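You operate a simulated robot arm through the tools that you are given. There is no shell and no other tool. Be economical: measure what you need, move in short steps, check, and stop when the job is done.

You run a simulated two-armed robot. Do the job below in one go: nothing can be reset, and whatever is moved stays where it is left.

TASK
Cap the oil, stand it beside the cruet and wipe up the stain.
Fine: the cloth goes back. What is to be rubbed or washed off counts as gone when no trace of it is left.

It is judged by the outcome, as a careful person would: the job done as asked, and still so three seconds after it is handed in. It fails if anything else is knocked over, pushed out of place, dropped, spilled or broken. Lids that push on must go on centred and level and be pressed home; caps that screw on are set level and turned clockwise until they are tight. Flat cloth is picked up by pressing the open fingertips on it (5 to 10 N) and closing them slowly along it; thin cloth reads only 2 to 8 mm in the jaws.

THE ROBOT
Two 6-joint arms with two-finger parallel grippers on one trunk, on a base that drives. Base frame: it is fixed to the floor where the robot stands at the start and does not move with it; the origin is under the middle of the robot, x ahead of it, y to its left, z up; the surface under the hand at the start is at about z = 0.76. Lengths are in m, angles in degrees, forces in N, time in s.
The left shoulder is at the start at [-0.089, 0.177, 0.806], the right one opposite. With the tool pointing down near the work surface each hand reaches from about 0.1 to 0.72 m from the robot's upright axis, wherever it stands, measured 20 degrees to its own side. Places, roughly: oil stain [0.5, -0.1, 0.8]. Payload 1.57 kg a hand.
Tool frame (each hand has its own): the origin (TCP) lies between the finger pads and is the grasp point; the fingertips stand 0.03 m ahead of it; z points along the fingers, y is the line along which they close. Largest opening 0.08 m; finger width 0.017, thickness 0.012; the body of the gripper, 0.04 by 0.082 m, starts 0.08 m behind the TCP.
Orientation is told as [roll, pitch, yaw] about the base's x, y, z axes, in that order, counted from this pose: with the fingers straight down and closing along the base's y, the tool's x points along the base's -x, its y along +y and its z along -z.

THE INTERFACE
- The arms move only by the tool send_rows. It takes "left_rows", "right_rows" or both (then of equal length, played together; a hand with none holds still); each is a list of rows, each an object (a shift or turn left out is 0, a gripper value left out holds the last) with "offset": the shift along the tool's x, y, z in m, a list of three; "rot": the turn, a rotation vector about the tool's x, y, z in degrees, a list of three; "grip": the finger opening in m, from 0 to 0.08. In form: [{"offset": [dx, dy, dz], "rot": [wx, wy, wz], "grip": grip}, ...]. A call has 1 to 8 rows; each row shifts and turns the commanded pose from where the row before left it, along the tool's axes as they then stand. A row lasts 0.2 s, in which the tool goes at most 0.05 m and 8.6 degrees; a call with a longer step from one row to the next is refused whole, and so is a gripper value outside its range. Where a pose cannot be reached the arm comes as near as it can. A force on the tool above 40 N (or 10 N above the force at the start of the call, whichever is more), or a blocked arm, ends the call early, and 0.2 s more pass. Each finger travels about 0.072 m/s and halts on what it meets, pressing with about 42 N; the grip force reading is that of the motor and also rises with nothing between the fingers. The clock runs only during rows and for 0.2 s after the last one: add rows that do not move to give the fingers time. The reply holds the time, the measured pose of the TCP, the force on the tool along the base axes, the opening and the grip force, in the units named above and with some noise, with the torque about the TCP (base axes, N m) and any sound that the robot's microphone picked up.
- Cameras (640 x 400 px; columns grow to the right, rows downward): "scene" is now at [0.0429, -0.0288, 1.5457]; the picture's right is [-0.32, -0.95, 0.00], its down [-0.65, 0.22, -0.73] and it looks along [0.69, -0.24, -0.68] (base axes); focal length 283 px, centre (320, 200). "left" rides on the left gripper at [0.072, 0.007, -0.122] in its tool frame; the picture's right is [-0.09, 1.00, 0.00], its down [-0.84, -0.08, -0.54] and it looks along [-0.54, -0.05, 0.84] (tool axes); focal length 238 px, centre (320, 200). "right" rides on the right gripper at [0.072, -0.007, -0.122] in its tool frame; the picture's right is [0.09, 1.00, 0.00], its down [-0.84, 0.08, -0.54] and it looks along [-0.54, 0.05, 0.84] (tool axes); focal length 238 px, centre (320, 200). There is no depth. A picture from a camera that has moved, and an enlarged one, comes with that camera's place and axes in the base frame and with its lens. The place of the scene camera against the robot may be out by one fixed shift of up to 0.018 m in any direction.
- capture(camera): a new picture of that camera. It takes no simulated time.
- move_column(by): slides the trunk up (or, below 0, down) by that many m; the arms and the scene camera ride with it, the base frame stays. It gives what a move gives, with no picture.
- steer(legs): drives the robot by 1 to 6 legs, each [ahead, left, turn to the left] in m, m and degrees, along the robot's own axes; the way and the turn of a leg run together, so that a leg with both is an arc; at most 1.5 m and 180 degrees a leg. The arms and the cameras ride along, it lands a little off, and it stops where it bumps. It gives what a move gives.
- head_to(pan, tilt): turns the head with the scene camera to pan (to the left, within 143 degrees either way) and tilt (down, from -29 to 69), counted from straight ahead of the robot. It gives what a move gives.
- enlarge(camera, box): a new picture of the part [left, top, right, bottom] of that camera's present view, enlarged. It takes no simulated time.
- hand_in(): hands the job in; it is judged then, once.

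Go step by step. Nothing tells you exact positions but the pictures and the camera data: compare them with the known pose of the tool, close in by small moves and look again before you grip or let go. The budget is 120 turns and 92 pictures, counting those below and the enlarged ones. Unless the task says otherwise, let go and move clear before handing in, and close with one line.

The tools are called after "Emit:" as a command line: name --argument value ..., lists and objects as JSON in quotes. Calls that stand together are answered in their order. send_rows: Moves the arms, as the interface text tells. Its arguments: {"type":"object","properties":{"left_rows":{"type":"array","items":{"type":"object","properties":{"offset":{"type":"array","items":{"type":"number"}},"rot":{"type":"array","items":{"type":"number"}},"grip":{"type":"number"}}}},"right_rows":{"type":"array","items":{"type":"object","properties":{"offset":{"type":"array","items":{"type":"number"}},"rot":{"type":"array","items":{"type":"number"}},"grip":{"type":"number"}}}}},"required":[]} The other tools are called the same way: move_column (by) slides the trunk up or down; steer (legs) drives the base; head_to (pan, tilt) turns the head that bears the scene camera; capture (camera) takes a picture; enlarge (camera, box) takes an enlarged picture of a part of a camera's view; hand_in () hands the job in.

At the start:

```text
t: 0.0
left_eef_pos: [0.4064, 0.0783, 1.2091]
left_tool_rot: [0.1, 0.1, 0.1]
left_contact_force: [0.0, 0.4, -0.4]
left_ft_torque: [0.02, 0.0, 0.02]
left_width: 0.08
left_finger_force: 0.1
right_eef_pos: [0.3625, -0.311, 1.2302]
right_tool_rot: [0.0, 0.0, 0.1]
right_contact_force: [-0.2, 0.7, -0.3]
right_ft_torque: [-0.03, 0.02, 0.0]
right_width: 0.0798
right_finger_force: 0.1
trunk travel left (down, up): [-0.25, 0.078]
robot x, y, heading: [-0.0013, -0.0012, 0.2]
head pan, tilt: [-18.8, 43.1]
```

scene: 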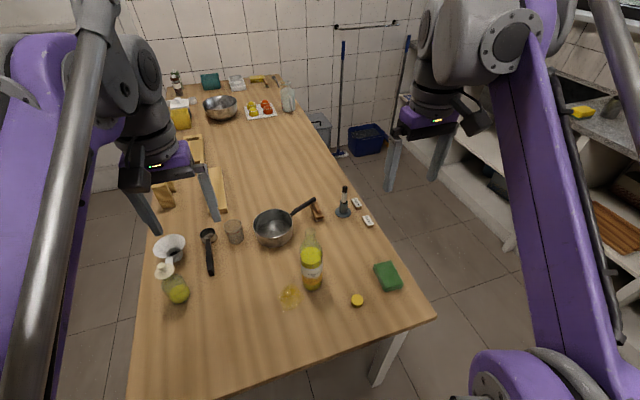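
right: 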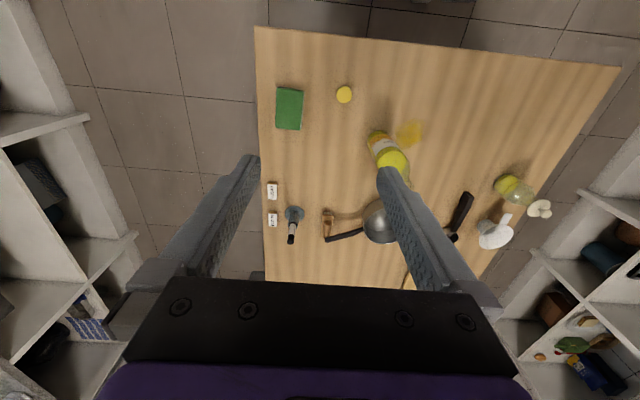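
left: 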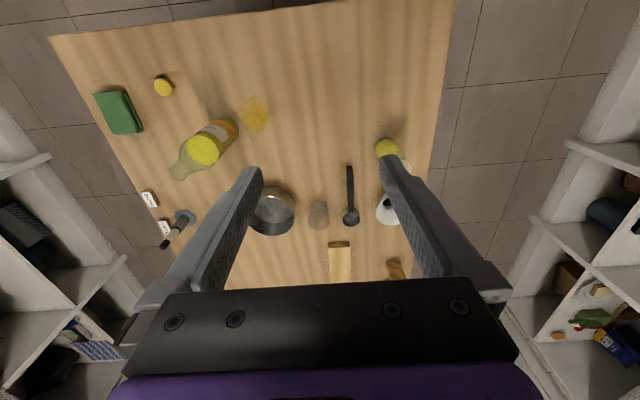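

I see an open oil bottle near [0.47,-0.16], a yellow cap near [0.39,-0.27], a green cloth near [0.44,-0.40], the stain near [0.47,-0.08] and what looks like the cruet near [0.60,0.24]. I'll enlarge these before moving.

Emit:
enlarge --camera "scene" --box '[260, 220, 420, 320]'

Emit:
enlarge --camera "scene" --box '[130, 220, 290, 320]'

Emit:
enlarge --camera "scene" --box '[150, 60, 310, 160]'

```text
4.00 times, centred on (340, 270) of scene
camera zoom: at [0.0429, -0.0288, 1.5457], right [-0.32, -0.95, 0.0], down [-0.65, 0.22, -0.73], along [0.69, -0.24, -0.68], focal length 1132 px, centre (240, -80)
```

zoom: 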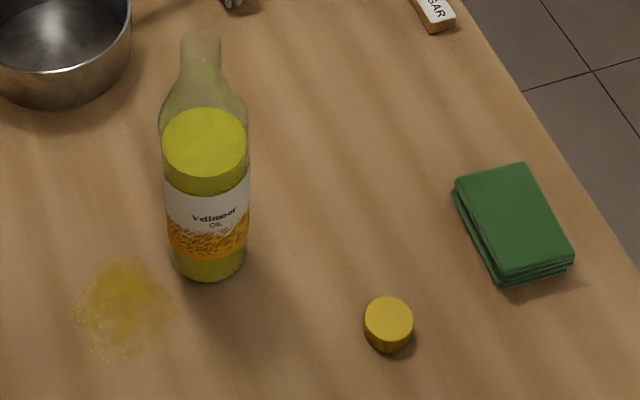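

```text
4.00 times, centred on (210, 270) of scene
camera zoom: at [0.0429, -0.0288, 1.5457], right [-0.32, -0.95, 0.0], down [-0.65, 0.22, -0.73], along [0.69, -0.24, -0.68], focal length 1132 px, centre (760, -80)
```

zoom: 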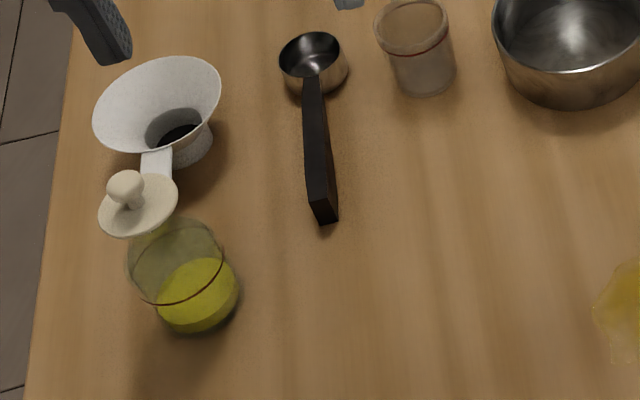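

```text
4.00 times, centred on (230, 110) of scene
camera zoom: at [0.0429, -0.0288, 1.5457], right [-0.32, -0.95, 0.0], down [-0.65, 0.22, -0.73], along [0.69, -0.24, -0.68], focal length 1132 px, centre (680, 560)
```

zoom: 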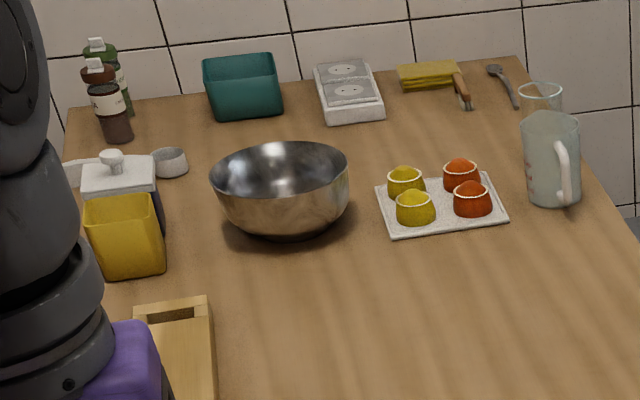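

The bottle reads about 0.26 m tall and 0.06 m wide, and the cap sits near [0.376,-0.258]. I'll lower the right hand above the cap for a closer look.

Emit:
send_rows --right_rows '[{"offset": [-0.002, 0.008, 0.045]}, {"offset": [-0.002, 0.009, 0.045]}, {"offset": [-0.002, 0.009, 0.045]}, {"offset": [-0.002, 0.009, 0.045]}, {"offset": [-0.002, 0.009, 0.045]}, {"offset": [-0.002, 0.009, 0.045]}, {"offset": [0, 0, 0.02]}]'

Emit:
capture --camera "right"

```text
t: 1.6
left_eef_pos: [0.4048, 0.0776, 1.2085]
left_tool_rot: [0.0, -0.1, -0.1]
left_contact_force: [0.8, 0.7, 0.3]
left_ft_torque: [-0.01, 0.02, 0.0]
left_width: 0.0799
left_finger_force: 0.0
right_eef_pos: [0.3756, -0.256, 0.9386]
right_tool_rot: [0.0, 0.0, -0.1]
right_contact_force: [0.0, 0.0, 0.0]
right_ft_torque: [-0.01, 0.01, -0.05]
right_width: 0.0801
right_finger_force: 0.0
trunk travel left (down, up): [-0.25, 0.078]
robot x, y, heading: [-0.0019, 0.0006, 0.2]
head pan, tilt: [-18.8, 43.1]
```

```text
85 pictures are left
camera right: at [0.3021, -0.2639, 1.0605], right [-0.09, 1.0, 0.0], down [0.84, 0.08, 0.54], along [0.54, 0.05, -0.84], focal length 238 px, centre (320, 200)
```

right: 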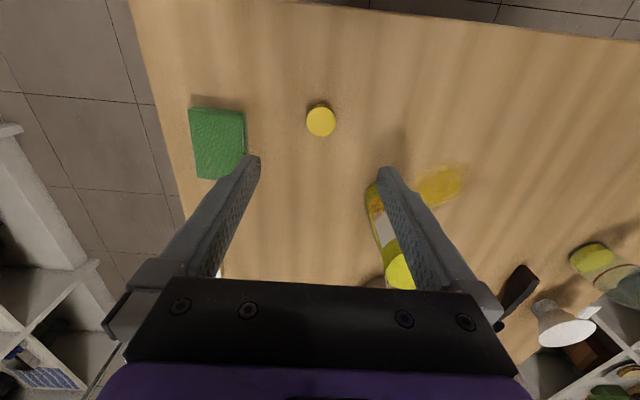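

The hand is centred over the cap. I'm lowering it in steps toward grasp height.

Emit:
send_rows --right_rows '[{"offset": [0, 0, 0.045]}, {"offset": [0, 0, 0.045]}, {"offset": [0, 0, 0.03]}, {"offset": [0, 0, 0.01]}]'

Emit:
capture --camera "right"

```text
t: 2.6
left_eef_pos: [0.4066, 0.0779, 1.2089]
left_tool_rot: [-0.1, -0.1, 0.0]
left_contact_force: [-0.9, -0.3, 0.2]
left_ft_torque: [-0.01, 0.01, -0.01]
left_width: 0.08
left_finger_force: 0.1
right_eef_pos: [0.3763, -0.2571, 0.8081]
right_tool_rot: [0.0, 0.0, 0.0]
right_contact_force: [-0.6, -0.7, -1.2]
right_ft_torque: [-0.01, 0.02, 0.0]
right_width: 0.0803
right_finger_force: 0.1
trunk travel left (down, up): [-0.25, 0.078]
robot x, y, heading: [0.0037, 0.001, 0.2]
head pan, tilt: [-18.8, 43.1]
```

```text
84 pictures are left
camera right: at [0.3019, -0.2642, 0.9306], right [-0.09, 1.0, 0.0], down [0.84, 0.08, 0.54], along [0.54, 0.05, -0.84], focal length 238 px, centre (320, 200)
```

right: 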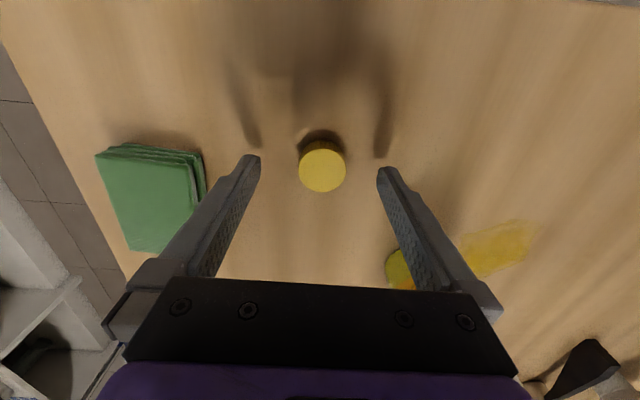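

The cap is well centred between the fingers. I'll go down the last bit slowly, then close on it.

Emit:
send_rows --right_rows '[{"offset": [0, 0, 0.005]}, {"offset": [0, 0, 0.004]}, {"offset": [0, 0, 0.003]}, {}]'

```text
t: 3.6
left_eef_pos: [0.4066, 0.0791, 1.2086]
left_tool_rot: [0.1, -0.1, 0.0]
left_contact_force: [-0.2, -0.3, -0.3]
left_ft_torque: [0.05, 0.02, -0.02]
left_width: 0.0799
left_finger_force: 0.0
right_eef_pos: [0.3738, -0.2574, 0.7977]
right_tool_rot: [0.0, 0.0, 0.1]
right_contact_force: [0.3, 0.7, 0.0]
right_ft_torque: [0.02, 0.01, 0.03]
right_width: 0.0801
right_finger_force: 0.0
trunk travel left (down, up): [-0.25, 0.078]
robot x, y, heading: [-0.0025, 0.003, -0.0]
head pan, tilt: [-18.8, 43.1]
```

Emit:
send_rows --right_rows '[{"offset": [0, 0, 0.003]}, {"grip": 0.06}, {"grip": 0.04}, {"grip": 0.03}, {"grip": 0.025}, {"grip": 0.025}]'

Emit:
capture --camera "right"

```text
t: 5.0
left_eef_pos: [0.4049, 0.0781, 1.2101]
left_tool_rot: [0.1, 0.0, 0.0]
left_contact_force: [-0.3, 0.0, -0.5]
left_ft_torque: [-0.02, 0.0, 0.0]
left_width: 0.08
left_finger_force: 0.0
right_eef_pos: [0.3756, -0.2575, 0.7941]
right_tool_rot: [0.1, -0.1, -0.1]
right_contact_force: [-0.6, 0.7, 0.2]
right_ft_torque: [0.02, 0.0, 0.02]
right_width: 0.034
right_finger_force: 41.9
trunk travel left (down, up): [-0.25, 0.078]
robot x, y, heading: [-0.0021, 0.0025, 0.0]
head pan, tilt: [-18.8, 43.1]
```

```text
83 pictures are left
camera right: at [0.3017, -0.2648, 0.917], right [-0.09, 1.0, 0.0], down [0.84, 0.08, 0.54], along [0.54, 0.05, -0.84], focal length 238 px, centre (320, 200)
```

right: 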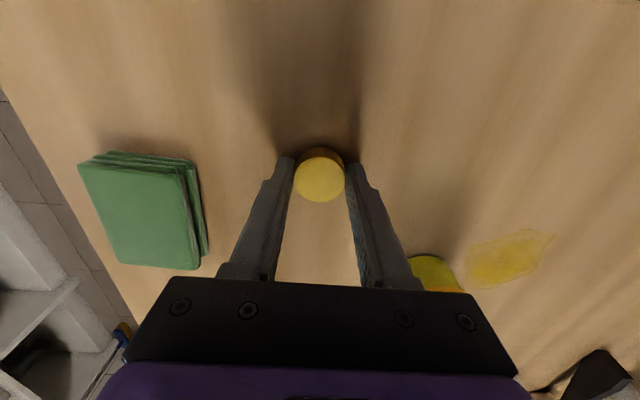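

The cap is gripped, reading 34 mm. I'll lift it clear and start turning the left hand to point forward so it can hold the bottle from the side.

Emit:
send_rows --right_rows '[{"offset": [0, 0, -0.02]}, {"offset": [0, 0, -0.04]}, {"offset": [0, 0, -0.045]}, {"offset": [0, 0, -0.045]}, {"offset": [0, 0, -0.045]}, {"offset": [0, 0, -0.045]}, {"offset": [0, 0, -0.045]}, {"offset": [0, 0, -0.035]}]' --left_rows '[{"rot": [0, -8.5, 0]}, {"rot": [0, -8.5, 0]}, {"rot": [0, -8.5, 0]}, {"rot": [0, -8.5, 0]}, {"rot": [0, -8.5, 0]}, {"rot": [0, -8.5, 0]}, {"rot": [0, -8.5, 0]}, {"rot": [0, -8.5, 0]}]'

Emit:
capture --camera "scene"

```text
t: 6.8
left_eef_pos: [0.4065, 0.0791, 1.2089]
left_tool_rot: [-0.2, -68.0, 0.1]
left_contact_force: [-0.2, -0.1, -0.3]
left_ft_torque: [-0.01, 0.02, 0.0]
left_width: 0.0801
left_finger_force: 0.1
right_eef_pos: [0.3744, -0.2587, 1.1158]
right_tool_rot: [-0.1, -0.1, -0.1]
right_contact_force: [-1.0, 0.1, 0.2]
right_ft_torque: [0.04, -0.01, -0.02]
right_width: 0.0343
right_finger_force: 41.5
trunk travel left (down, up): [-0.25, 0.078]
robot x, y, heading: [-0.0011, 0.0014, 0.1]
head pan, tilt: [-18.8, 43.1]
```

```text
82 pictures are left
camera scene: at [0.0426, -0.0286, 1.5457], right [-0.32, -0.95, 0.0], down [-0.65, 0.22, -0.73], along [0.69, -0.24, -0.68], focal length 283 px, centre (320, 200)
```

scene: 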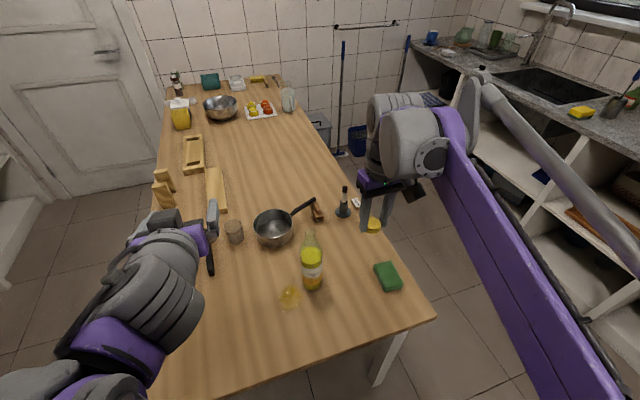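

Next I'll yaw the left hand toward the bottle, bring it to a standoff and look through its camera.

Emit:
send_rows --left_rows '[{"rot": [7.42, 0, 3.0]}, {"rot": [7.42, 0, 3.0]}, {"rot": [7.42, 0, 3.0]}, {"rot": [7.42, 0, 3.0]}, {"rot": [7.42, 0, 3.0]}]'

Emit:
send_rows --left_rows '[{"offset": [0.0322, -0.022, 0.0222]}, {"offset": [0.0322, -0.022, 0.0222]}, {"offset": [0.0322, -0.022, 0.0222]}, {"offset": [0.0322, -0.022, 0.0222]}, {"offset": [0.0322, -0.022, 0.0222]}, {"offset": [0.0322, -0.022, 0.0222]}]'

Emit:
capture --camera "left"

Emit:
capture --camera "scene"

```text
t: 8.0
left_eef_pos: [0.4037, 0.0806, 1.1998]
left_tool_rot: [-1.9, -65.6, -30.3]
left_contact_force: [0.1, -0.4, 0.2]
left_ft_torque: [0.02, -0.03, -0.03]
left_width: 0.0799
left_finger_force: 0.0
left hand out of reach, approached as far as the arm can: row 2, 3
right_eef_pos: [0.3761, -0.2589, 1.1149]
right_tool_rot: [0.0, 0.0, 0.1]
right_contact_force: [0.4, 0.0, -0.7]
right_ft_torque: [0.01, -0.06, -0.01]
right_width: 0.034
right_finger_force: 42.1
trunk travel left (down, up): [-0.25, 0.078]
robot x, y, heading: [0.0024, -0.0003, 0.2]
head pan, tilt: [-18.8, 43.1]
```

```text
t: 9.4
left_eef_pos: [0.3685, -0.0594, 0.9682]
left_tool_rot: [-1.8, -65.7, -30.5]
left_contact_force: [0.4, 0.9, 0.0]
left_ft_torque: [0.02, 0.0, -0.01]
left_width: 0.0802
left_finger_force: 0.0
right_eef_pos: [0.3764, -0.2591, 1.1151]
right_tool_rot: [-0.1, 0.1, 0.0]
right_contact_force: [0.5, 0.5, 0.5]
right_ft_torque: [-0.01, -0.05, -0.02]
right_width: 0.034
right_finger_force: 41.6
trunk travel left (down, up): [-0.25, 0.078]
robot x, y, heading: [-0.0046, 0.0036, 0.1]
head pan, tilt: [-18.8, 43.1]
```

```text
81 pictures are left
camera left: at [0.2525, 0.0216, 0.9535], right [0.56, 0.82, 0.07], down [-0.16, 0.02, 0.99], along [0.81, -0.57, 0.15], focal length 238 px, centre (320, 200)
```

left: 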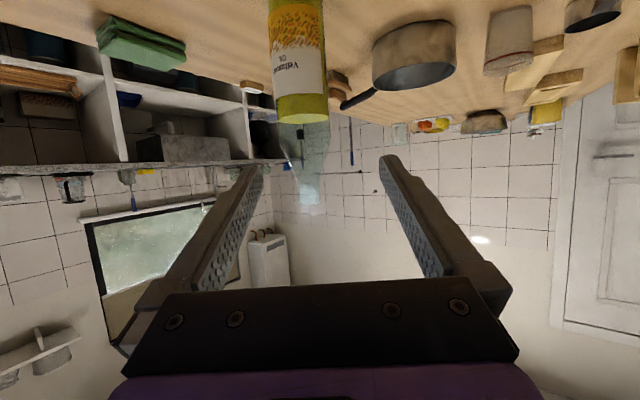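

```text
80 pictures are left
camera scene: at [0.0438, -0.0295, 1.5456], right [-0.32, -0.95, 0.0], down [-0.65, 0.22, -0.73], along [0.69, -0.24, -0.68], focal length 283 px, centre (320, 200)
```

scene: 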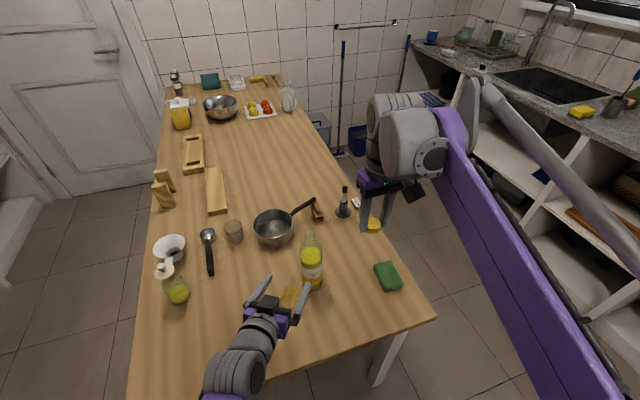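

Emit:
capture --camera "right"

Emit:
enlarge --camera "scene" --box '[240, 210, 400, 310]'

```text
79 pictures are left
camera right: at [0.3038, -0.2665, 1.2377], right [-0.09, 1.0, 0.0], down [0.84, 0.08, 0.54], along [0.54, 0.05, -0.84], focal length 238 px, centre (320, 200)
```

right: 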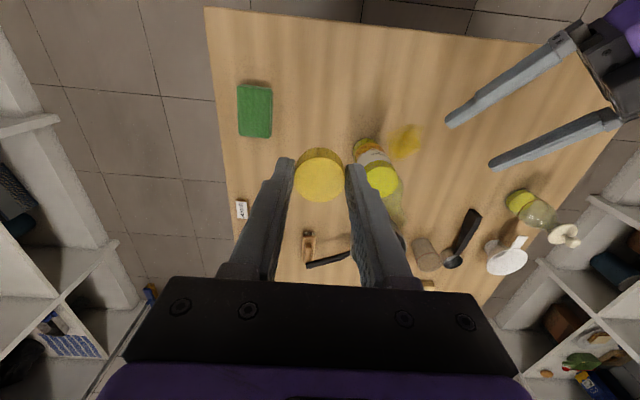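

```text
4.00 times, centred on (320, 260) of scene
camera zoom: at [0.0438, -0.0295, 1.5456], right [-0.32, -0.95, 0.0], down [-0.65, 0.22, -0.73], along [0.69, -0.24, -0.68], focal length 1132 px, centre (320, -40)
```

zoom: 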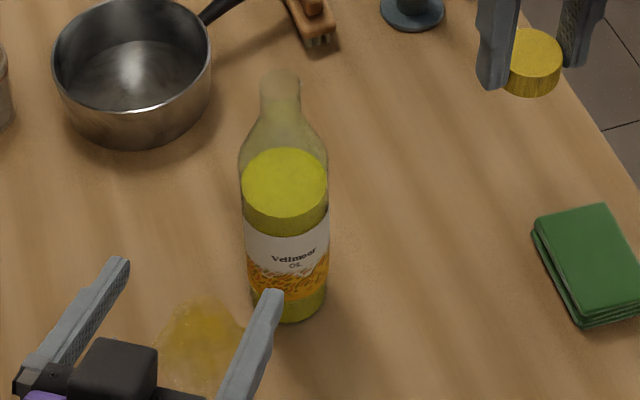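

The bottle axis is near [0.48,-0.149] with its mouth around z 1.01. I'll bring the left hand to grasp height at the standoff and re-check alignment.

Emit:
send_rows --left_rows '[{"offset": [0.0298, -0.0046, 0.014]}, {"offset": [0.0298, -0.0046, 0.014]}, {"offset": [0.0298, -0.0046, 0.014]}]'

Emit:
capture --camera "left"

Emit:
enlarge --camera "scene" --box '[240, 210, 400, 310]'

```text
t: 10.2
left_eef_pos: [0.3617, -0.0707, 0.8711]
left_tool_rot: [-1.9, -65.6, -30.4]
left_contact_force: [0.3, -0.4, 0.6]
left_ft_torque: [0.01, 0.01, 0.02]
left_width: 0.0803
left_finger_force: 0.0
right_eef_pos: [0.3752, -0.2586, 1.1157]
right_tool_rot: [0.0, -0.2, -0.1]
right_contact_force: [0.6, -0.4, 0.1]
right_ft_torque: [0.02, 0.01, -0.01]
right_width: 0.0341
right_finger_force: 41.4
trunk travel left (down, up): [-0.25, 0.078]
robot x, y, heading: [-0.0005, -0.0013, -0.0]
head pan, tilt: [-18.8, 43.1]
```

```text
77 pictures are left
camera left: at [0.2459, 0.0093, 0.8566], right [0.56, 0.82, 0.07], down [-0.16, 0.02, 0.99], along [0.81, -0.57, 0.14], focal length 238 px, centre (320, 200)
```

left: 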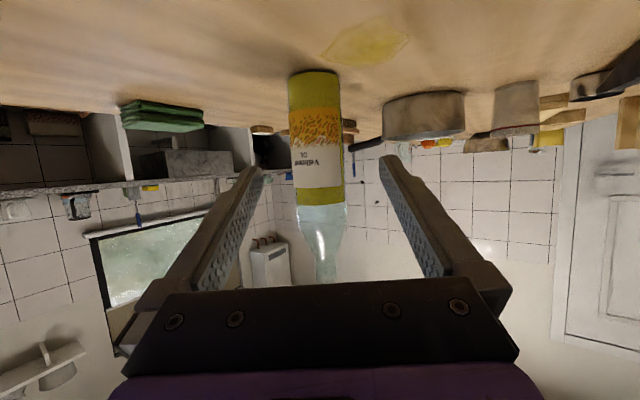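

```text
4.00 times, centred on (320, 260) of scene
camera zoom: at [0.044, -0.0294, 1.5456], right [-0.32, -0.95, 0.0], down [-0.65, 0.22, -0.73], along [0.69, -0.24, -0.68], focal length 1132 px, centre (320, -40)
```

zoom: 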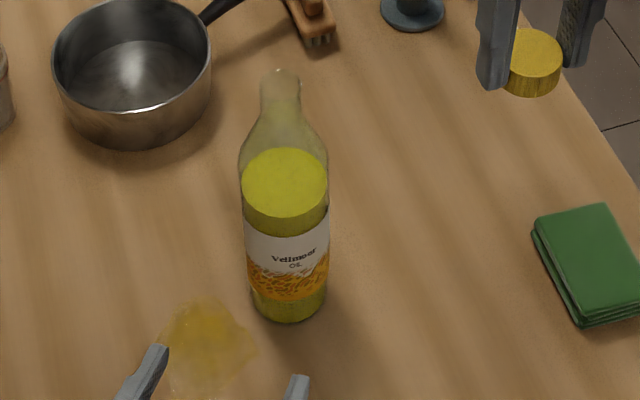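

The bottle is about 9 mm off centre toward the right finger side. I'll correct that while advancing halfway and then check again.

Emit:
send_rows --left_rows '[{"offset": [-0.01, -0.005, 0.022]}, {"offset": [-0.01, -0.004, 0.022]}, {"offset": [-0.01, 0, 0.022]}]'

Emit:
capture --camera "left"

Emit:
enlarge --camera "scene" --box '[240, 210, 400, 310]'

```text
t: 11.0
left_eef_pos: [0.4185, -0.1179, 0.8732]
left_tool_rot: [-1.8, -65.5, -30.5]
left_contact_force: [-0.7, -0.4, -0.1]
left_ft_torque: [-0.01, -0.01, 0.0]
left_width: 0.08
left_finger_force: 0.0
right_eef_pos: [0.3765, -0.2591, 1.1147]
right_tool_rot: [0.0, 0.0, -0.1]
right_contact_force: [-0.3, -1.3, -0.5]
right_ft_torque: [0.0, 0.02, 0.0]
right_width: 0.0341
right_finger_force: 41.9
trunk travel left (down, up): [-0.25, 0.078]
robot x, y, heading: [0.0017, -0.0008, 0.0]
head pan, tilt: [-18.8, 43.1]
```

```text
75 pictures are left
camera left: at [0.3025, -0.0368, 0.8574], right [0.56, 0.82, 0.07], down [-0.16, 0.02, 0.99], along [0.81, -0.57, 0.14], focal length 238 px, centre (320, 200)
```

left: 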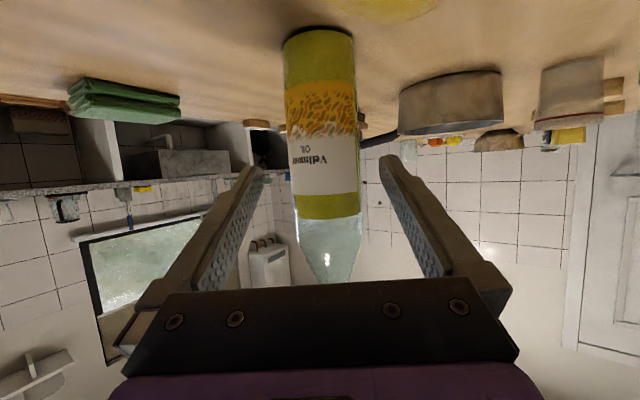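

```text
4.00 times, centred on (320, 260) of scene
camera zoom: at [0.0435, -0.0292, 1.5457], right [-0.32, -0.95, 0.0], down [-0.65, 0.22, -0.73], along [0.69, -0.24, -0.68], focal length 1132 px, centre (320, -40)
```

zoom: 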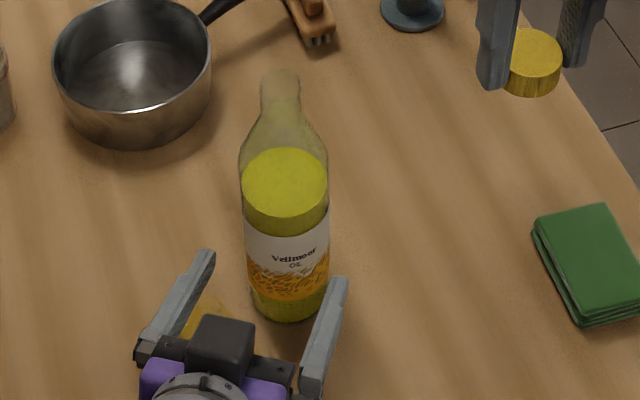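

Now aligned within about 2 mm. I'll advance the remaining 7 cm carefully.

Emit:
send_rows --left_rows '[{"offset": [-0.0083, 0.001, 0.0182]}, {"offset": [-0.0083, 0.001, 0.0182]}, {"offset": [-0.0083, 0, 0.0182]}, {"offset": [-0.0041, 0, 0.0091]}]'

Emit:
capture --camera "left"

Emit:
enlarge --camera "scene" --box '[240, 210, 400, 310]'

```text
t: 12.0
left_eef_pos: [0.4774, -0.1528, 0.8722]
left_tool_rot: [-1.9, -65.6, -30.5]
left_contact_force: [0.3, 0.0, 0.2]
left_ft_torque: [-0.01, 0.02, 0.0]
left_width: 0.08
left_finger_force: 0.0
right_eef_pos: [0.376, -0.259, 1.1163]
right_tool_rot: [0.1, 0.0, 0.1]
right_contact_force: [-0.3, 0.3, 0.4]
right_ft_torque: [0.01, 0.03, -0.01]
right_width: 0.0339
right_finger_force: 42.0
trunk travel left (down, up): [-0.25, 0.078]
robot x, y, heading: [-0.0011, -0.0025, 0.0]
head pan, tilt: [-18.8, 43.1]
```

```text
73 pictures are left
camera left: at [0.362, -0.0736, 0.858], right [0.56, 0.82, 0.07], down [-0.16, 0.02, 0.99], along [0.81, -0.57, 0.15], focal length 238 px, centre (320, 200)
```

left: 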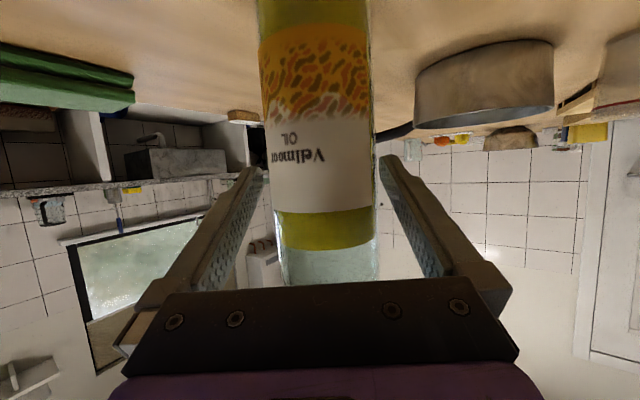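

```text
4.00 times, centred on (320, 260) of scene
camera zoom: at [0.0429, -0.0289, 1.5457], right [-0.32, -0.95, 0.0], down [-0.65, 0.22, -0.73], along [0.69, -0.24, -0.68], focal length 1132 px, centre (320, -40)
```

zoom: 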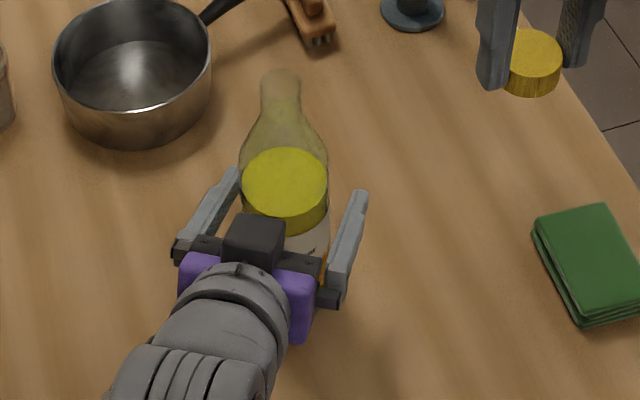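

The bottle sits centred between the pads. I'll advance a few millimetres and close gently.

Emit:
send_rows --left_rows '[{"offset": [-0.0029, 0.0005, 0.0064]}, {"grip": 0.07}, {"grip": 0.064}, {"grip": 0.06}, {"grip": 0.055}, {"grip": 0.052}, {}]'

Emit:
capture --camera "left"

Emit:
enlarge --camera "scene" --box '[240, 210, 400, 310]'

```text
t: 13.6
left_eef_pos: [0.4836, -0.1564, 0.8731]
left_tool_rot: [-1.9, -65.5, -30.4]
left_contact_force: [1.5, 0.8, 1.3]
left_ft_torque: [0.04, -0.11, -0.02]
left_width: 0.0609
left_finger_force: 42.4
right_eef_pos: [0.3756, -0.2583, 1.1142]
right_tool_rot: [-0.1, 0.0, 0.0]
right_contact_force: [-0.7, 0.3, 0.4]
right_ft_torque: [0.0, 0.02, 0.02]
right_width: 0.034
right_finger_force: 42.0
trunk travel left (down, up): [-0.25, 0.078]
robot x, y, heading: [0.0018, 0.0045, 0.1]
head pan, tilt: [-18.8, 43.1]
```

```text
71 pictures are left
camera left: at [0.3678, -0.0763, 0.8575], right [0.56, 0.82, 0.07], down [-0.16, 0.02, 0.99], along [0.81, -0.57, 0.15], focal length 238 px, centre (320, 200)
```

left: 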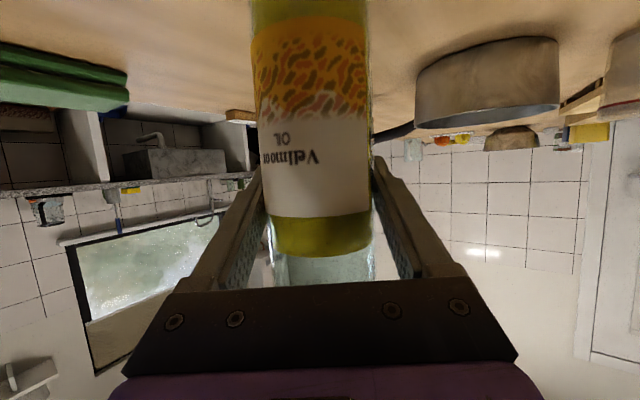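

```text
4.00 times, centred on (320, 260) of scene
camera zoom: at [0.043, -0.0286, 1.5457], right [-0.32, -0.95, 0.0], down [-0.65, 0.22, -0.73], along [0.69, -0.24, -0.68], focal length 1132 px, centre (320, -40)
```

zoom: 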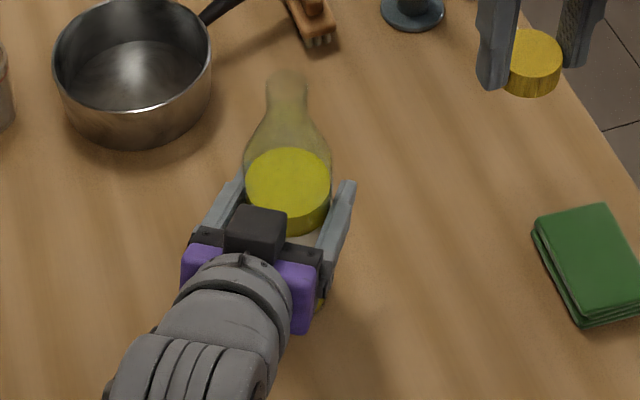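

The bottle is held at 61 mm. I'll bring the cap over the neck now, staying high.

Emit:
send_rows --right_rows '[{"offset": [0, 0, -0.03]}, {"offset": [-0.025, 0.027, 0]}, {"offset": [-0.025, 0.027, 0]}, {"offset": [-0.025, 0.027, 0]}, {"offset": [-0.025, 0.025, 0]}]'

Emit:
capture --camera "right"

Emit:
enlarge --camera "scene" --box '[240, 180, 400, 280]'

```text
t: 14.8
left_eef_pos: [0.4839, -0.1569, 0.873]
left_tool_rot: [-2.0, -65.5, -30.3]
left_contact_force: [1.0, 0.0, -0.1]
left_ft_torque: [-0.04, -0.05, 0.01]
left_width: 0.0606
left_finger_force: 42.8
right_eef_pos: [0.4774, -0.1518, 1.1442]
right_tool_rot: [0.0, -0.1, 0.0]
right_contact_force: [1.1, 0.2, -0.2]
right_ft_torque: [0.0, 0.01, 0.0]
right_width: 0.0337
right_finger_force: 42.0
trunk travel left (down, up): [-0.25, 0.078]
robot x, y, heading: [-0.0011, 0.0, -0.0]
head pan, tilt: [-18.8, 43.1]
```

```text
69 pictures are left
camera right: at [0.4047, -0.1592, 1.2659], right [-0.09, 1.0, 0.0], down [0.84, 0.08, 0.54], along [0.54, 0.05, -0.84], focal length 238 px, centre (320, 200)
```

right: 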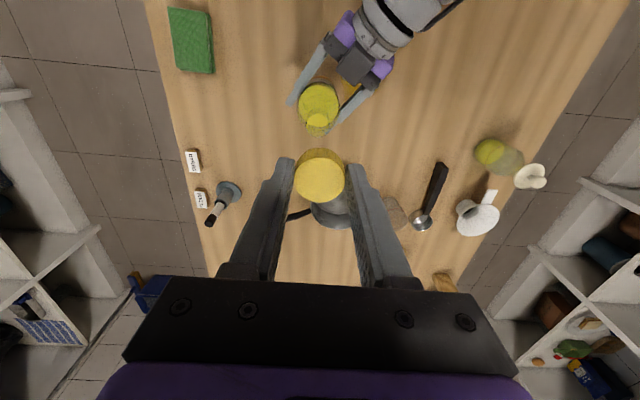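

```text
4.00 times, centred on (320, 230) of scene
camera zoom: at [0.0438, -0.0282, 1.5457], right [-0.32, -0.95, 0.0], down [-0.65, 0.22, -0.73], along [0.69, -0.24, -0.68], focal length 1132 px, centre (320, 80)
```

zoom: 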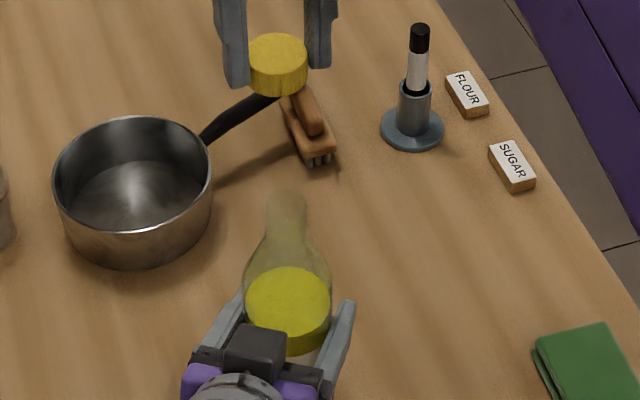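

Let me enlarge the right view to pin down the mouth relative to the cap.

Emit:
enlarge --camera "right" --box '[260, 70, 380, 210]'

```text
2.86 times, centred on (320, 140) of right
camera zoom: at [0.4047, -0.1592, 1.2659], right [-0.09, 1.0, 0.0], down [0.84, 0.08, 0.54], along [0.54, 0.05, -0.84], focal length 681 px, centre (320, 371)
```

zoom: 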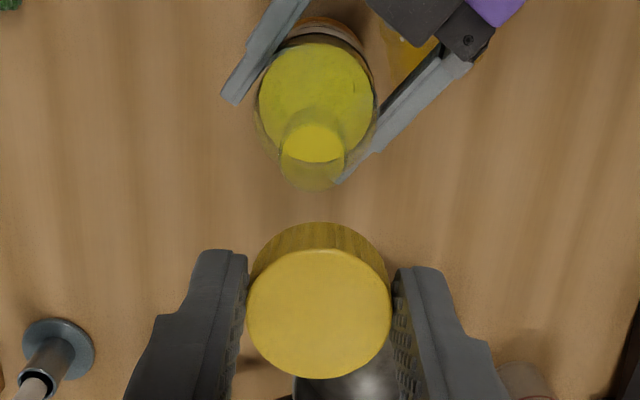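

The mouth works out near [0.477,-0.155,1.008], so a 3–4 mm sideways correction is needed. I'll descend to just above it and recheck.

Emit:
send_rows --right_rows '[{"offset": [0, -0.0035, 0.03]}, {"offset": [0, 0, 0.03]}, {"offset": [0, 0, 0.012]}, {}]'

Emit:
enlarge --camera "right" --box '[260, 90, 380, 210]'

Emit:
enlarge --camera "scene" --box '[270, 190, 350, 250]'

```text
t: 15.8
left_eef_pos: [0.4831, -0.1567, 0.8723]
left_tool_rot: [-1.9, -65.5, -30.3]
left_contact_force: [-0.5, 0.2, -0.2]
left_ft_torque: [0.01, -0.04, 0.0]
left_width: 0.0607
left_finger_force: 42.6
right_eef_pos: [0.4753, -0.1558, 1.0729]
right_tool_rot: [-0.1, 0.0, -0.1]
right_contact_force: [0.4, -0.5, 0.3]
right_ft_torque: [-0.02, -0.02, 0.0]
right_width: 0.0339
right_finger_force: 41.7
trunk travel left (down, up): [-0.25, 0.078]
robot x, y, heading: [0.0026, -0.0036, 0.2]
head pan, tilt: [-18.8, 43.1]
```

```text
3.33 times, centred on (320, 150) of right
camera zoom: at [0.4023, -0.1633, 1.1939], right [-0.09, 1.0, 0.0], down [0.84, 0.08, 0.54], along [0.54, 0.05, -0.84], focal length 794 px, centre (320, 367)
```

zoom: 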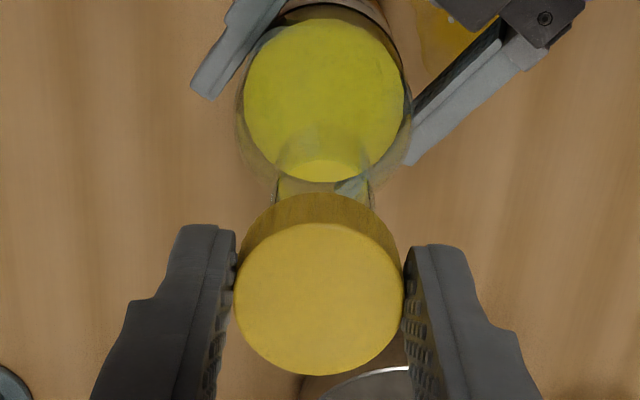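

```text
6.67 times, centred on (310, 220) of scene
camera zoom: at [0.0432, -0.0289, 1.5457], right [-0.32, -0.95, 0.0], down [-0.65, 0.22, -0.73], along [0.69, -0.24, -0.68], focal length 1887 px, centre (387, 67)
```

zoom: 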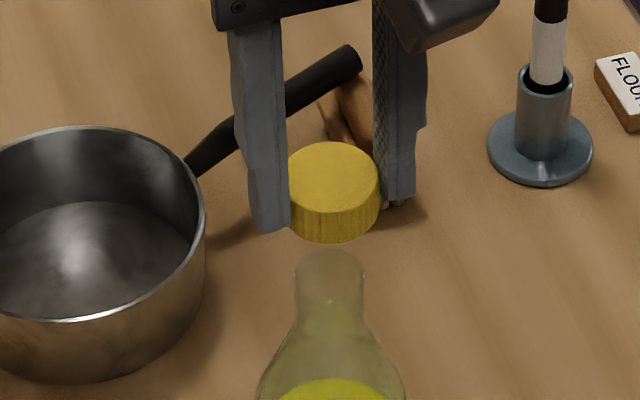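

Nearly aligned; about 1 mm more in y is needed. I'll descend close to the mouth and check again.

Emit:
send_rows --right_rows '[{"offset": [0, 0.0012, 0.01]}, {"offset": [0, 0, 0.01]}, {}]'

Emit:
enlarge --camera "right" --box '[260, 90, 380, 210]'

Emit:
enlarge --camera "scene" --box '[270, 190, 350, 250]'

```text
t: 16.6
left_eef_pos: [0.4839, -0.1566, 0.8721]
left_tool_rot: [-1.9, -65.6, -30.4]
left_contact_force: [0.1, 0.2, 0.0]
left_ft_torque: [-0.01, 0.01, -0.03]
left_width: 0.0605
left_finger_force: 42.2
right_eef_pos: [0.4739, -0.1541, 1.0523]
right_tool_rot: [0.0, 0.1, 0.0]
right_contact_force: [0.6, 0.0, -0.7]
right_ft_torque: [-0.02, -0.06, 0.0]
right_width: 0.034
right_finger_force: 41.7
trunk travel left (down, up): [-0.25, 0.078]
robot x, y, heading: [0.0013, 0.0, -0.2]
head pan, tilt: [-18.8, 43.1]
```

```text
3.33 times, centred on (320, 150) of right
camera zoom: at [0.402, -0.1623, 1.1742], right [-0.09, 1.0, 0.0], down [0.84, 0.08, 0.54], along [0.54, 0.05, -0.84], focal length 794 px, centre (320, 367)
```

zoom: 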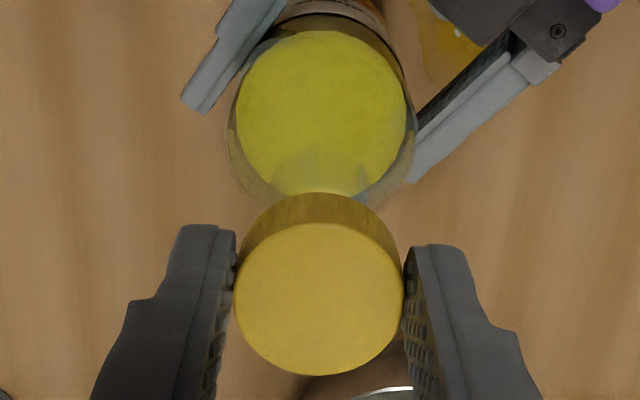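

```text
6.67 times, centred on (310, 220) of scene
camera zoom: at [0.0432, -0.0289, 1.5457], right [-0.32, -0.95, 0.0], down [-0.65, 0.22, -0.73], along [0.69, -0.24, -0.68], focal length 1887 px, centre (387, 67)
```

zoom: 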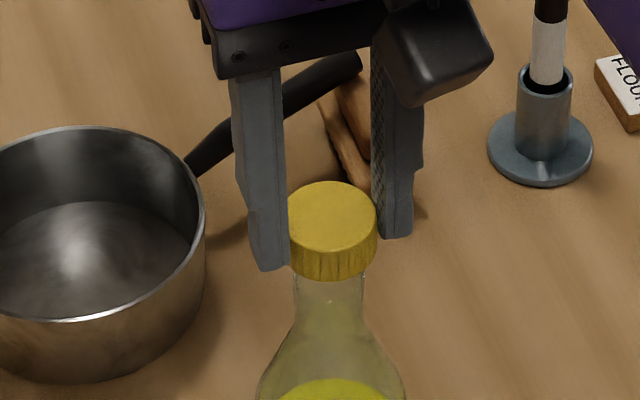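

Emit:
send_rows --right_rows '[{"offset": [0, 0.001, 0.004]}, {"offset": [0, 0, 0.003]}, {"offset": [0, 0, 0.002]}, {}]'

Emit:
enlarge --camera "scene" --box '[290, 200, 330, 230]'

```text
t: 17.6
left_eef_pos: [0.4836, -0.1556, 0.8738]
left_tool_rot: [-1.9, -65.6, -30.5]
left_contact_force: [-0.3, 0.4, -0.4]
left_ft_torque: [0.0, -0.02, 0.04]
left_width: 0.0605
left_finger_force: 41.7
right_eef_pos: [0.4747, -0.1542, 1.0424]
right_tool_rot: [0.0, 0.0, 0.0]
right_contact_force: [0.2, -0.3, -0.4]
right_ft_torque: [0.03, -0.01, 0.02]
right_width: 0.0338
right_finger_force: 41.2
trunk travel left (down, up): [-0.25, 0.078]
robot x, y, heading: [0.0015, 0.0022, -0.0]
head pan, tilt: [-18.8, 43.1]
```

```text
13.33 times, centred on (310, 215) of scene
camera zoom: at [0.0432, -0.0289, 1.5457], right [-0.32, -0.95, 0.0], down [-0.65, 0.22, -0.73], along [0.69, -0.24, -0.68], focal length 3774 px, centre (453, 0)
```

zoom: 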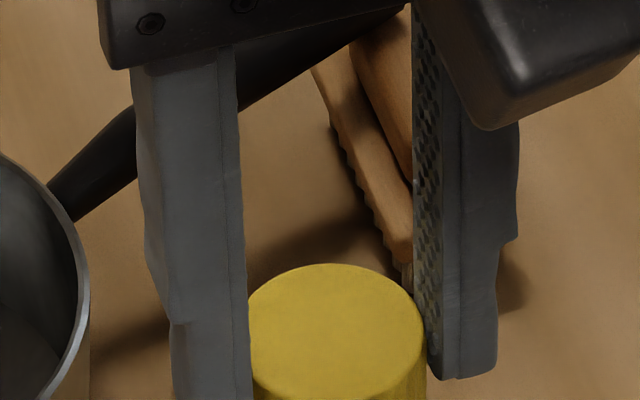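

No contact yet. I'll continue down in small steps until I feel the neck.

Emit:
send_rows --right_rows '[{"offset": [0, 0, 0.002]}, {"offset": [0, 0, 0.002]}, {}]'

Emit:
enlarge --camera "scene" --box '[284, 215, 340, 255]'

Emit:
enlarge --camera "right" --box '[260, 90, 380, 210]'

```text
t: 18.4
left_eef_pos: [0.4838, -0.1562, 0.8724]
left_tool_rot: [-1.9, -65.6, -30.4]
left_contact_force: [-0.4, -0.1, 0.5]
left_ft_torque: [-0.02, -0.05, 0.03]
left_width: 0.0608
left_finger_force: 42.4
right_eef_pos: [0.4758, -0.1523, 1.039]
right_tool_rot: [0.0, -0.1, 0.0]
right_contact_force: [-0.1, 1.1, 0.2]
right_ft_torque: [0.01, -0.02, 0.0]
right_width: 0.0341
right_finger_force: 40.9
trunk travel left (down, up): [-0.25, 0.078]
robot x, y, heading: [0.0012, 0.002, 0.1]
head pan, tilt: [-18.8, 43.1]
```

```text
10.00 times, centred on (312, 235) of scene
camera zoom: at [0.0432, -0.0289, 1.5457], right [-0.32, -0.95, 0.0], down [-0.65, 0.22, -0.73], along [0.69, -0.24, -0.68], focal length 2831 px, centre (400, -150)
```

zoom: 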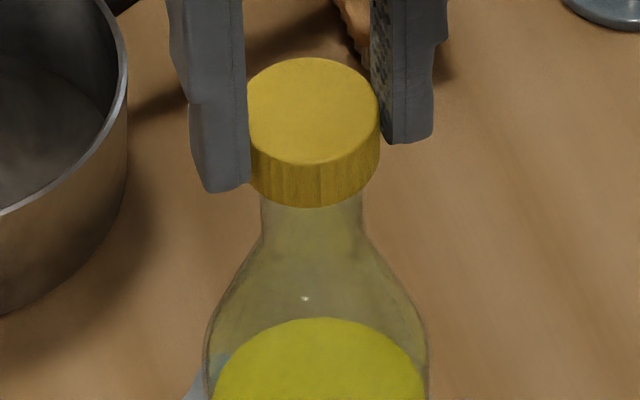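

```text
3.33 times, centred on (320, 150) of right
camera zoom: at [0.4023, -0.1608, 1.1615], right [-0.09, 1.0, 0.0], down [0.84, 0.08, 0.54], along [0.54, 0.05, -0.84], focal length 794 px, centre (320, 367)
```

zoom: 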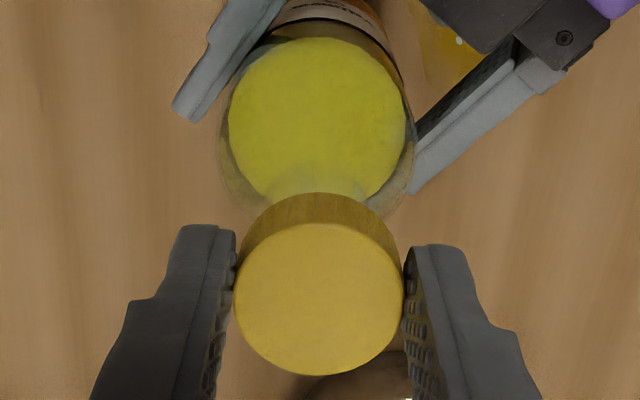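

Cap and neck are now aligned in both views. I'll continue down gently.

Emit:
send_rows --right_rows '[{"offset": [0, 0, 0.002]}, {"offset": [0, 0, 0.002]}, {}]'

```text
t: 19.2
left_eef_pos: [0.4834, -0.1566, 0.8719]
left_tool_rot: [-1.9, -65.5, -30.3]
left_contact_force: [-0.2, -0.2, -0.2]
left_ft_torque: [0.01, -0.03, 0.0]
left_width: 0.0607
left_finger_force: 41.8
right_eef_pos: [0.4743, -0.1525, 1.0357]
right_tool_rot: [0.1, 0.0, 0.1]
right_contact_force: [0.4, -0.7, 0.6]
right_ft_torque: [-0.01, 0.0, 0.04]
right_width: 0.0342
right_finger_force: 41.7
trunk travel left (down, up): [-0.25, 0.078]
robot x, y, heading: [0.0037, 0.001, 0.2]
head pan, tilt: [-18.8, 43.1]
```

Emit:
send_rows --right_rows '[{"offset": [0, 0, 0.002]}, {"offset": [0, 0, 0.001]}, {"offset": [0, 0, 0.001]}, {}]'

Emit:
enlarge --camera "scene" --box '[284, 215, 340, 255]'

```text
t: 19.8
left_eef_pos: [0.4825, -0.1558, 0.8722]
left_tool_rot: [-1.7, -65.6, -30.5]
left_contact_force: [-0.5, -0.2, 1.6]
left_ft_torque: [-0.22, -0.32, 0.03]
left_width: 0.0606
left_finger_force: 42.1
right_eef_pos: [0.4742, -0.1519, 1.0338]
right_tool_rot: [0.0, -0.3, 0.0]
right_contact_force: [3.0, -0.4, 9.5]
right_ft_torque: [-0.14, -0.17, -0.02]
right_width: 0.0336
right_finger_force: 41.1
trunk travel left (down, up): [-0.25, 0.078]
robot x, y, heading: [-0.0031, -0.0005, 0.2]
head pan, tilt: [-18.8, 43.1]
stopped in row 3 (right hand): the force on the tool passed its limit at 42 N (the readings are from after the stop); the commanded pose is now the measured one
```

```text
10.00 times, centred on (312, 235) of scene
camera zoom: at [0.0423, -0.0284, 1.5457], right [-0.32, -0.95, 0.0], down [-0.65, 0.22, -0.73], along [0.69, -0.24, -0.68], focal length 2831 px, centre (400, -150)
```

zoom: 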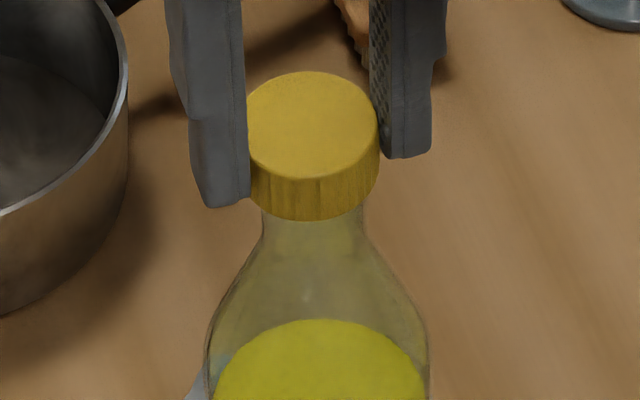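

Contact came at z 1.034 with an off-centre torque, suggesting the cap is 1–3 mm too far toward -x/+y. I'll back off, shift, and set it down again softly.

Emit:
send_rows --right_rows '[{"offset": [0, 0, -0.003]}, {"offset": [-0.002, -0.002, 0]}, {"offset": [0, 0, 0.002]}, {"offset": [0, 0, 0.001]}, {}]'

```text
t: 21.0
left_eef_pos: [0.4835, -0.1573, 0.8714]
left_tool_rot: [-1.9, -65.5, -30.6]
left_contact_force: [3.2, 1.0, 10.4]
left_ft_torque: [0.06, 0.21, -0.01]
left_width: 0.0601
left_finger_force: 41.9
right_eef_pos: [0.4762, -0.1537, 1.0333]
right_tool_rot: [-0.1, -0.2, -0.1]
right_contact_force: [-2.3, 1.4, -1.4]
right_ft_torque: [0.04, 0.02, 0.0]
right_width: 0.0338
right_finger_force: 41.7
trunk travel left (down, up): [-0.25, 0.078]
robot x, y, heading: [0.0029, -0.0023, 0.1]
head pan, tilt: [-18.8, 43.1]
```

Emit:
send_rows --right_rows '[{"offset": [0, 0, 0.001]}, {"offset": [0, 0, 0.001]}, {}]'

Emit:
enlarge --camera "scene" --box '[284, 215, 340, 255]'

```text
t: 21.8
left_eef_pos: [0.4847, -0.1557, 0.8719]
left_tool_rot: [-1.7, -65.5, -30.6]
left_contact_force: [8.3, -0.2, 10.0]
left_ft_torque: [0.32, 0.38, 0.05]
left_width: 0.0605
left_finger_force: 42.3
right_eef_pos: [0.4755, -0.1547, 1.0314]
right_tool_rot: [-0.1, -0.1, 0.0]
right_contact_force: [-5.4, 2.1, 1.2]
right_ft_torque: [0.12, 0.23, 0.01]
right_width: 0.0335
right_finger_force: 41.3
trunk travel left (down, up): [-0.25, 0.078]
robot x, y, heading: [0.0013, -0.0013, 0.3]
head pan, tilt: [-18.8, 43.1]
```

```text
10.00 times, centred on (312, 235) of scene
camera zoom: at [0.0423, -0.0282, 1.5457], right [-0.32, -0.95, 0.0], down [-0.65, 0.22, -0.73], along [0.69, -0.24, -0.68], focal length 2831 px, centre (400, -150)
```

zoom: 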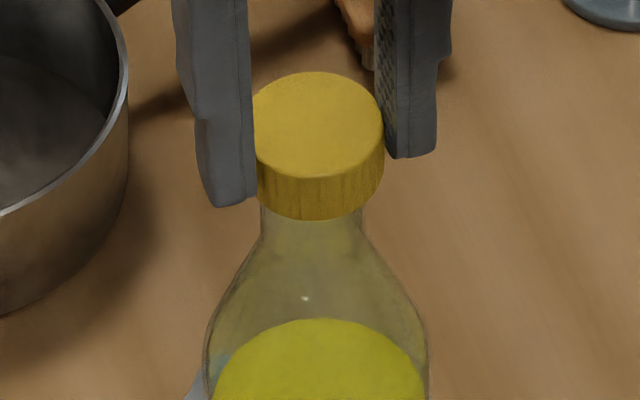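

The cap is now slipping over the neck with some sideways load, so I'll ease back about 1 mm and continue down.

Emit:
send_rows --right_rows '[{"offset": [0.001, 0.001, 0]}, {}, {"offset": [0, 0, 0.001]}, {}]'

```text
t: 22.8
left_eef_pos: [0.4837, -0.1563, 0.8715]
left_tool_rot: [-1.8, -65.5, -30.5]
left_contact_force: [5.2, 2.5, 11.1]
left_ft_torque: [0.06, -0.67, 0.04]
left_width: 0.0607
left_finger_force: 41.5
right_eef_pos: [0.4767, -0.1544, 1.031]
right_tool_rot: [0.1, -0.1, 0.0]
right_contact_force: [0.4, -0.9, -0.4]
right_ft_torque: [0.01, 0.01, 0.02]
right_width: 0.0341
right_finger_force: 41.8
trunk travel left (down, up): [-0.25, 0.078]
robot x, y, heading: [-0.0012, -0.0024, -0.0]
head pan, tilt: [-18.8, 43.1]
```

Emit:
send_rows --right_rows '[{"offset": [0, 0, 0.0015]}, {"offset": [0, 0, 0.001]}, {}]'

```text
t: 23.6
left_eef_pos: [0.4833, -0.156, 0.8716]
left_tool_rot: [-1.9, -65.5, -30.6]
left_contact_force: [4.1, 2.7, 12.7]
left_ft_torque: [0.18, -0.45, 0.03]
left_width: 0.0605
left_finger_force: 42.4
right_eef_pos: [0.4747, -0.1535, 1.0268]
right_tool_rot: [0.0, -0.1, 0.0]
right_contact_force: [-0.6, 0.0, -0.9]
right_ft_torque: [0.0, 0.01, -0.01]
right_width: 0.0341
right_finger_force: 41.3
trunk travel left (down, up): [-0.25, 0.078]
robot x, y, heading: [0.0012, 0.0005, 0.1]
head pan, tilt: [-18.8, 43.1]
```

Emit:
send_rows --right_rows '[{"offset": [0, 0, 0.0015]}, {"offset": [0, 0, 0.0015]}, {}]'

Emit:
enlarge --camera "scene" --box '[284, 215, 340, 255]'

```text
t: 24.4
left_eef_pos: [0.4833, -0.1562, 0.8728]
left_tool_rot: [-1.7, -65.4, -30.5]
left_contact_force: [2.6, 2.7, 12.5]
left_ft_torque: [0.3, -0.34, 0.03]
left_width: 0.0606
left_finger_force: 41.7
right_eef_pos: [0.4739, -0.1536, 1.0252]
right_tool_rot: [0.0, -0.2, 0.0]
right_contact_force: [-0.4, -0.1, 0.2]
right_ft_torque: [-0.01, 0.03, 0.02]
right_width: 0.034
right_finger_force: 41.7
trunk travel left (down, up): [-0.25, 0.078]
robot x, y, heading: [-0.0021, 0.0005, 0.2]
head pan, tilt: [-18.8, 43.1]
```

```text
10.00 times, centred on (312, 235) of scene
camera zoom: at [0.0424, -0.0282, 1.5457], right [-0.32, -0.95, 0.0], down [-0.65, 0.22, -0.73], along [0.69, -0.24, -0.68], focal length 2831 px, centre (400, -150)
```

zoom: 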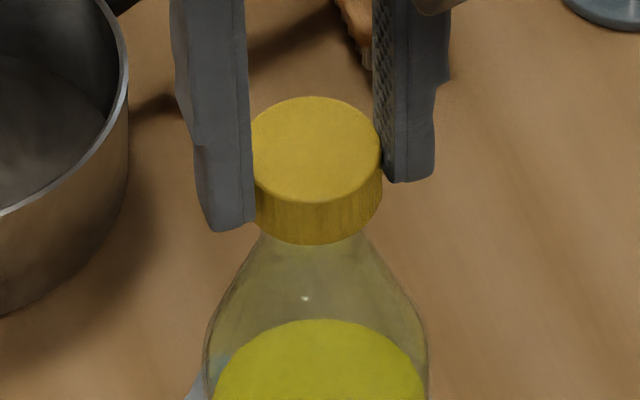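

Emit:
send_rows --right_rows '[{"offset": [0, 0, 0.0015]}, {"offset": [0, 0, 0.001]}, {"offset": [0, 0, 0.001]}, {}]'

```text
t: 25.4
left_eef_pos: [0.4832, -0.156, 0.8712]
left_tool_rot: [-1.8, -65.5, -30.6]
left_contact_force: [1.8, 3.1, 1.0]
left_ft_torque: [-0.11, -0.98, -0.03]
left_width: 0.0607
left_finger_force: 41.6
right_eef_pos: [0.4731, -0.1528, 1.0222]
right_tool_rot: [0.1, -0.2, 0.0]
right_contact_force: [6.4, -3.3, 23.3]
right_ft_torque: [-0.15, -0.27, -0.01]
right_width: 0.0341
right_finger_force: 41.3
trunk travel left (down, up): [-0.25, 0.078]
robot x, y, heading: [-0.0016, 0.0016, -0.2]
head pan, tilt: [-18.8, 43.1]
```

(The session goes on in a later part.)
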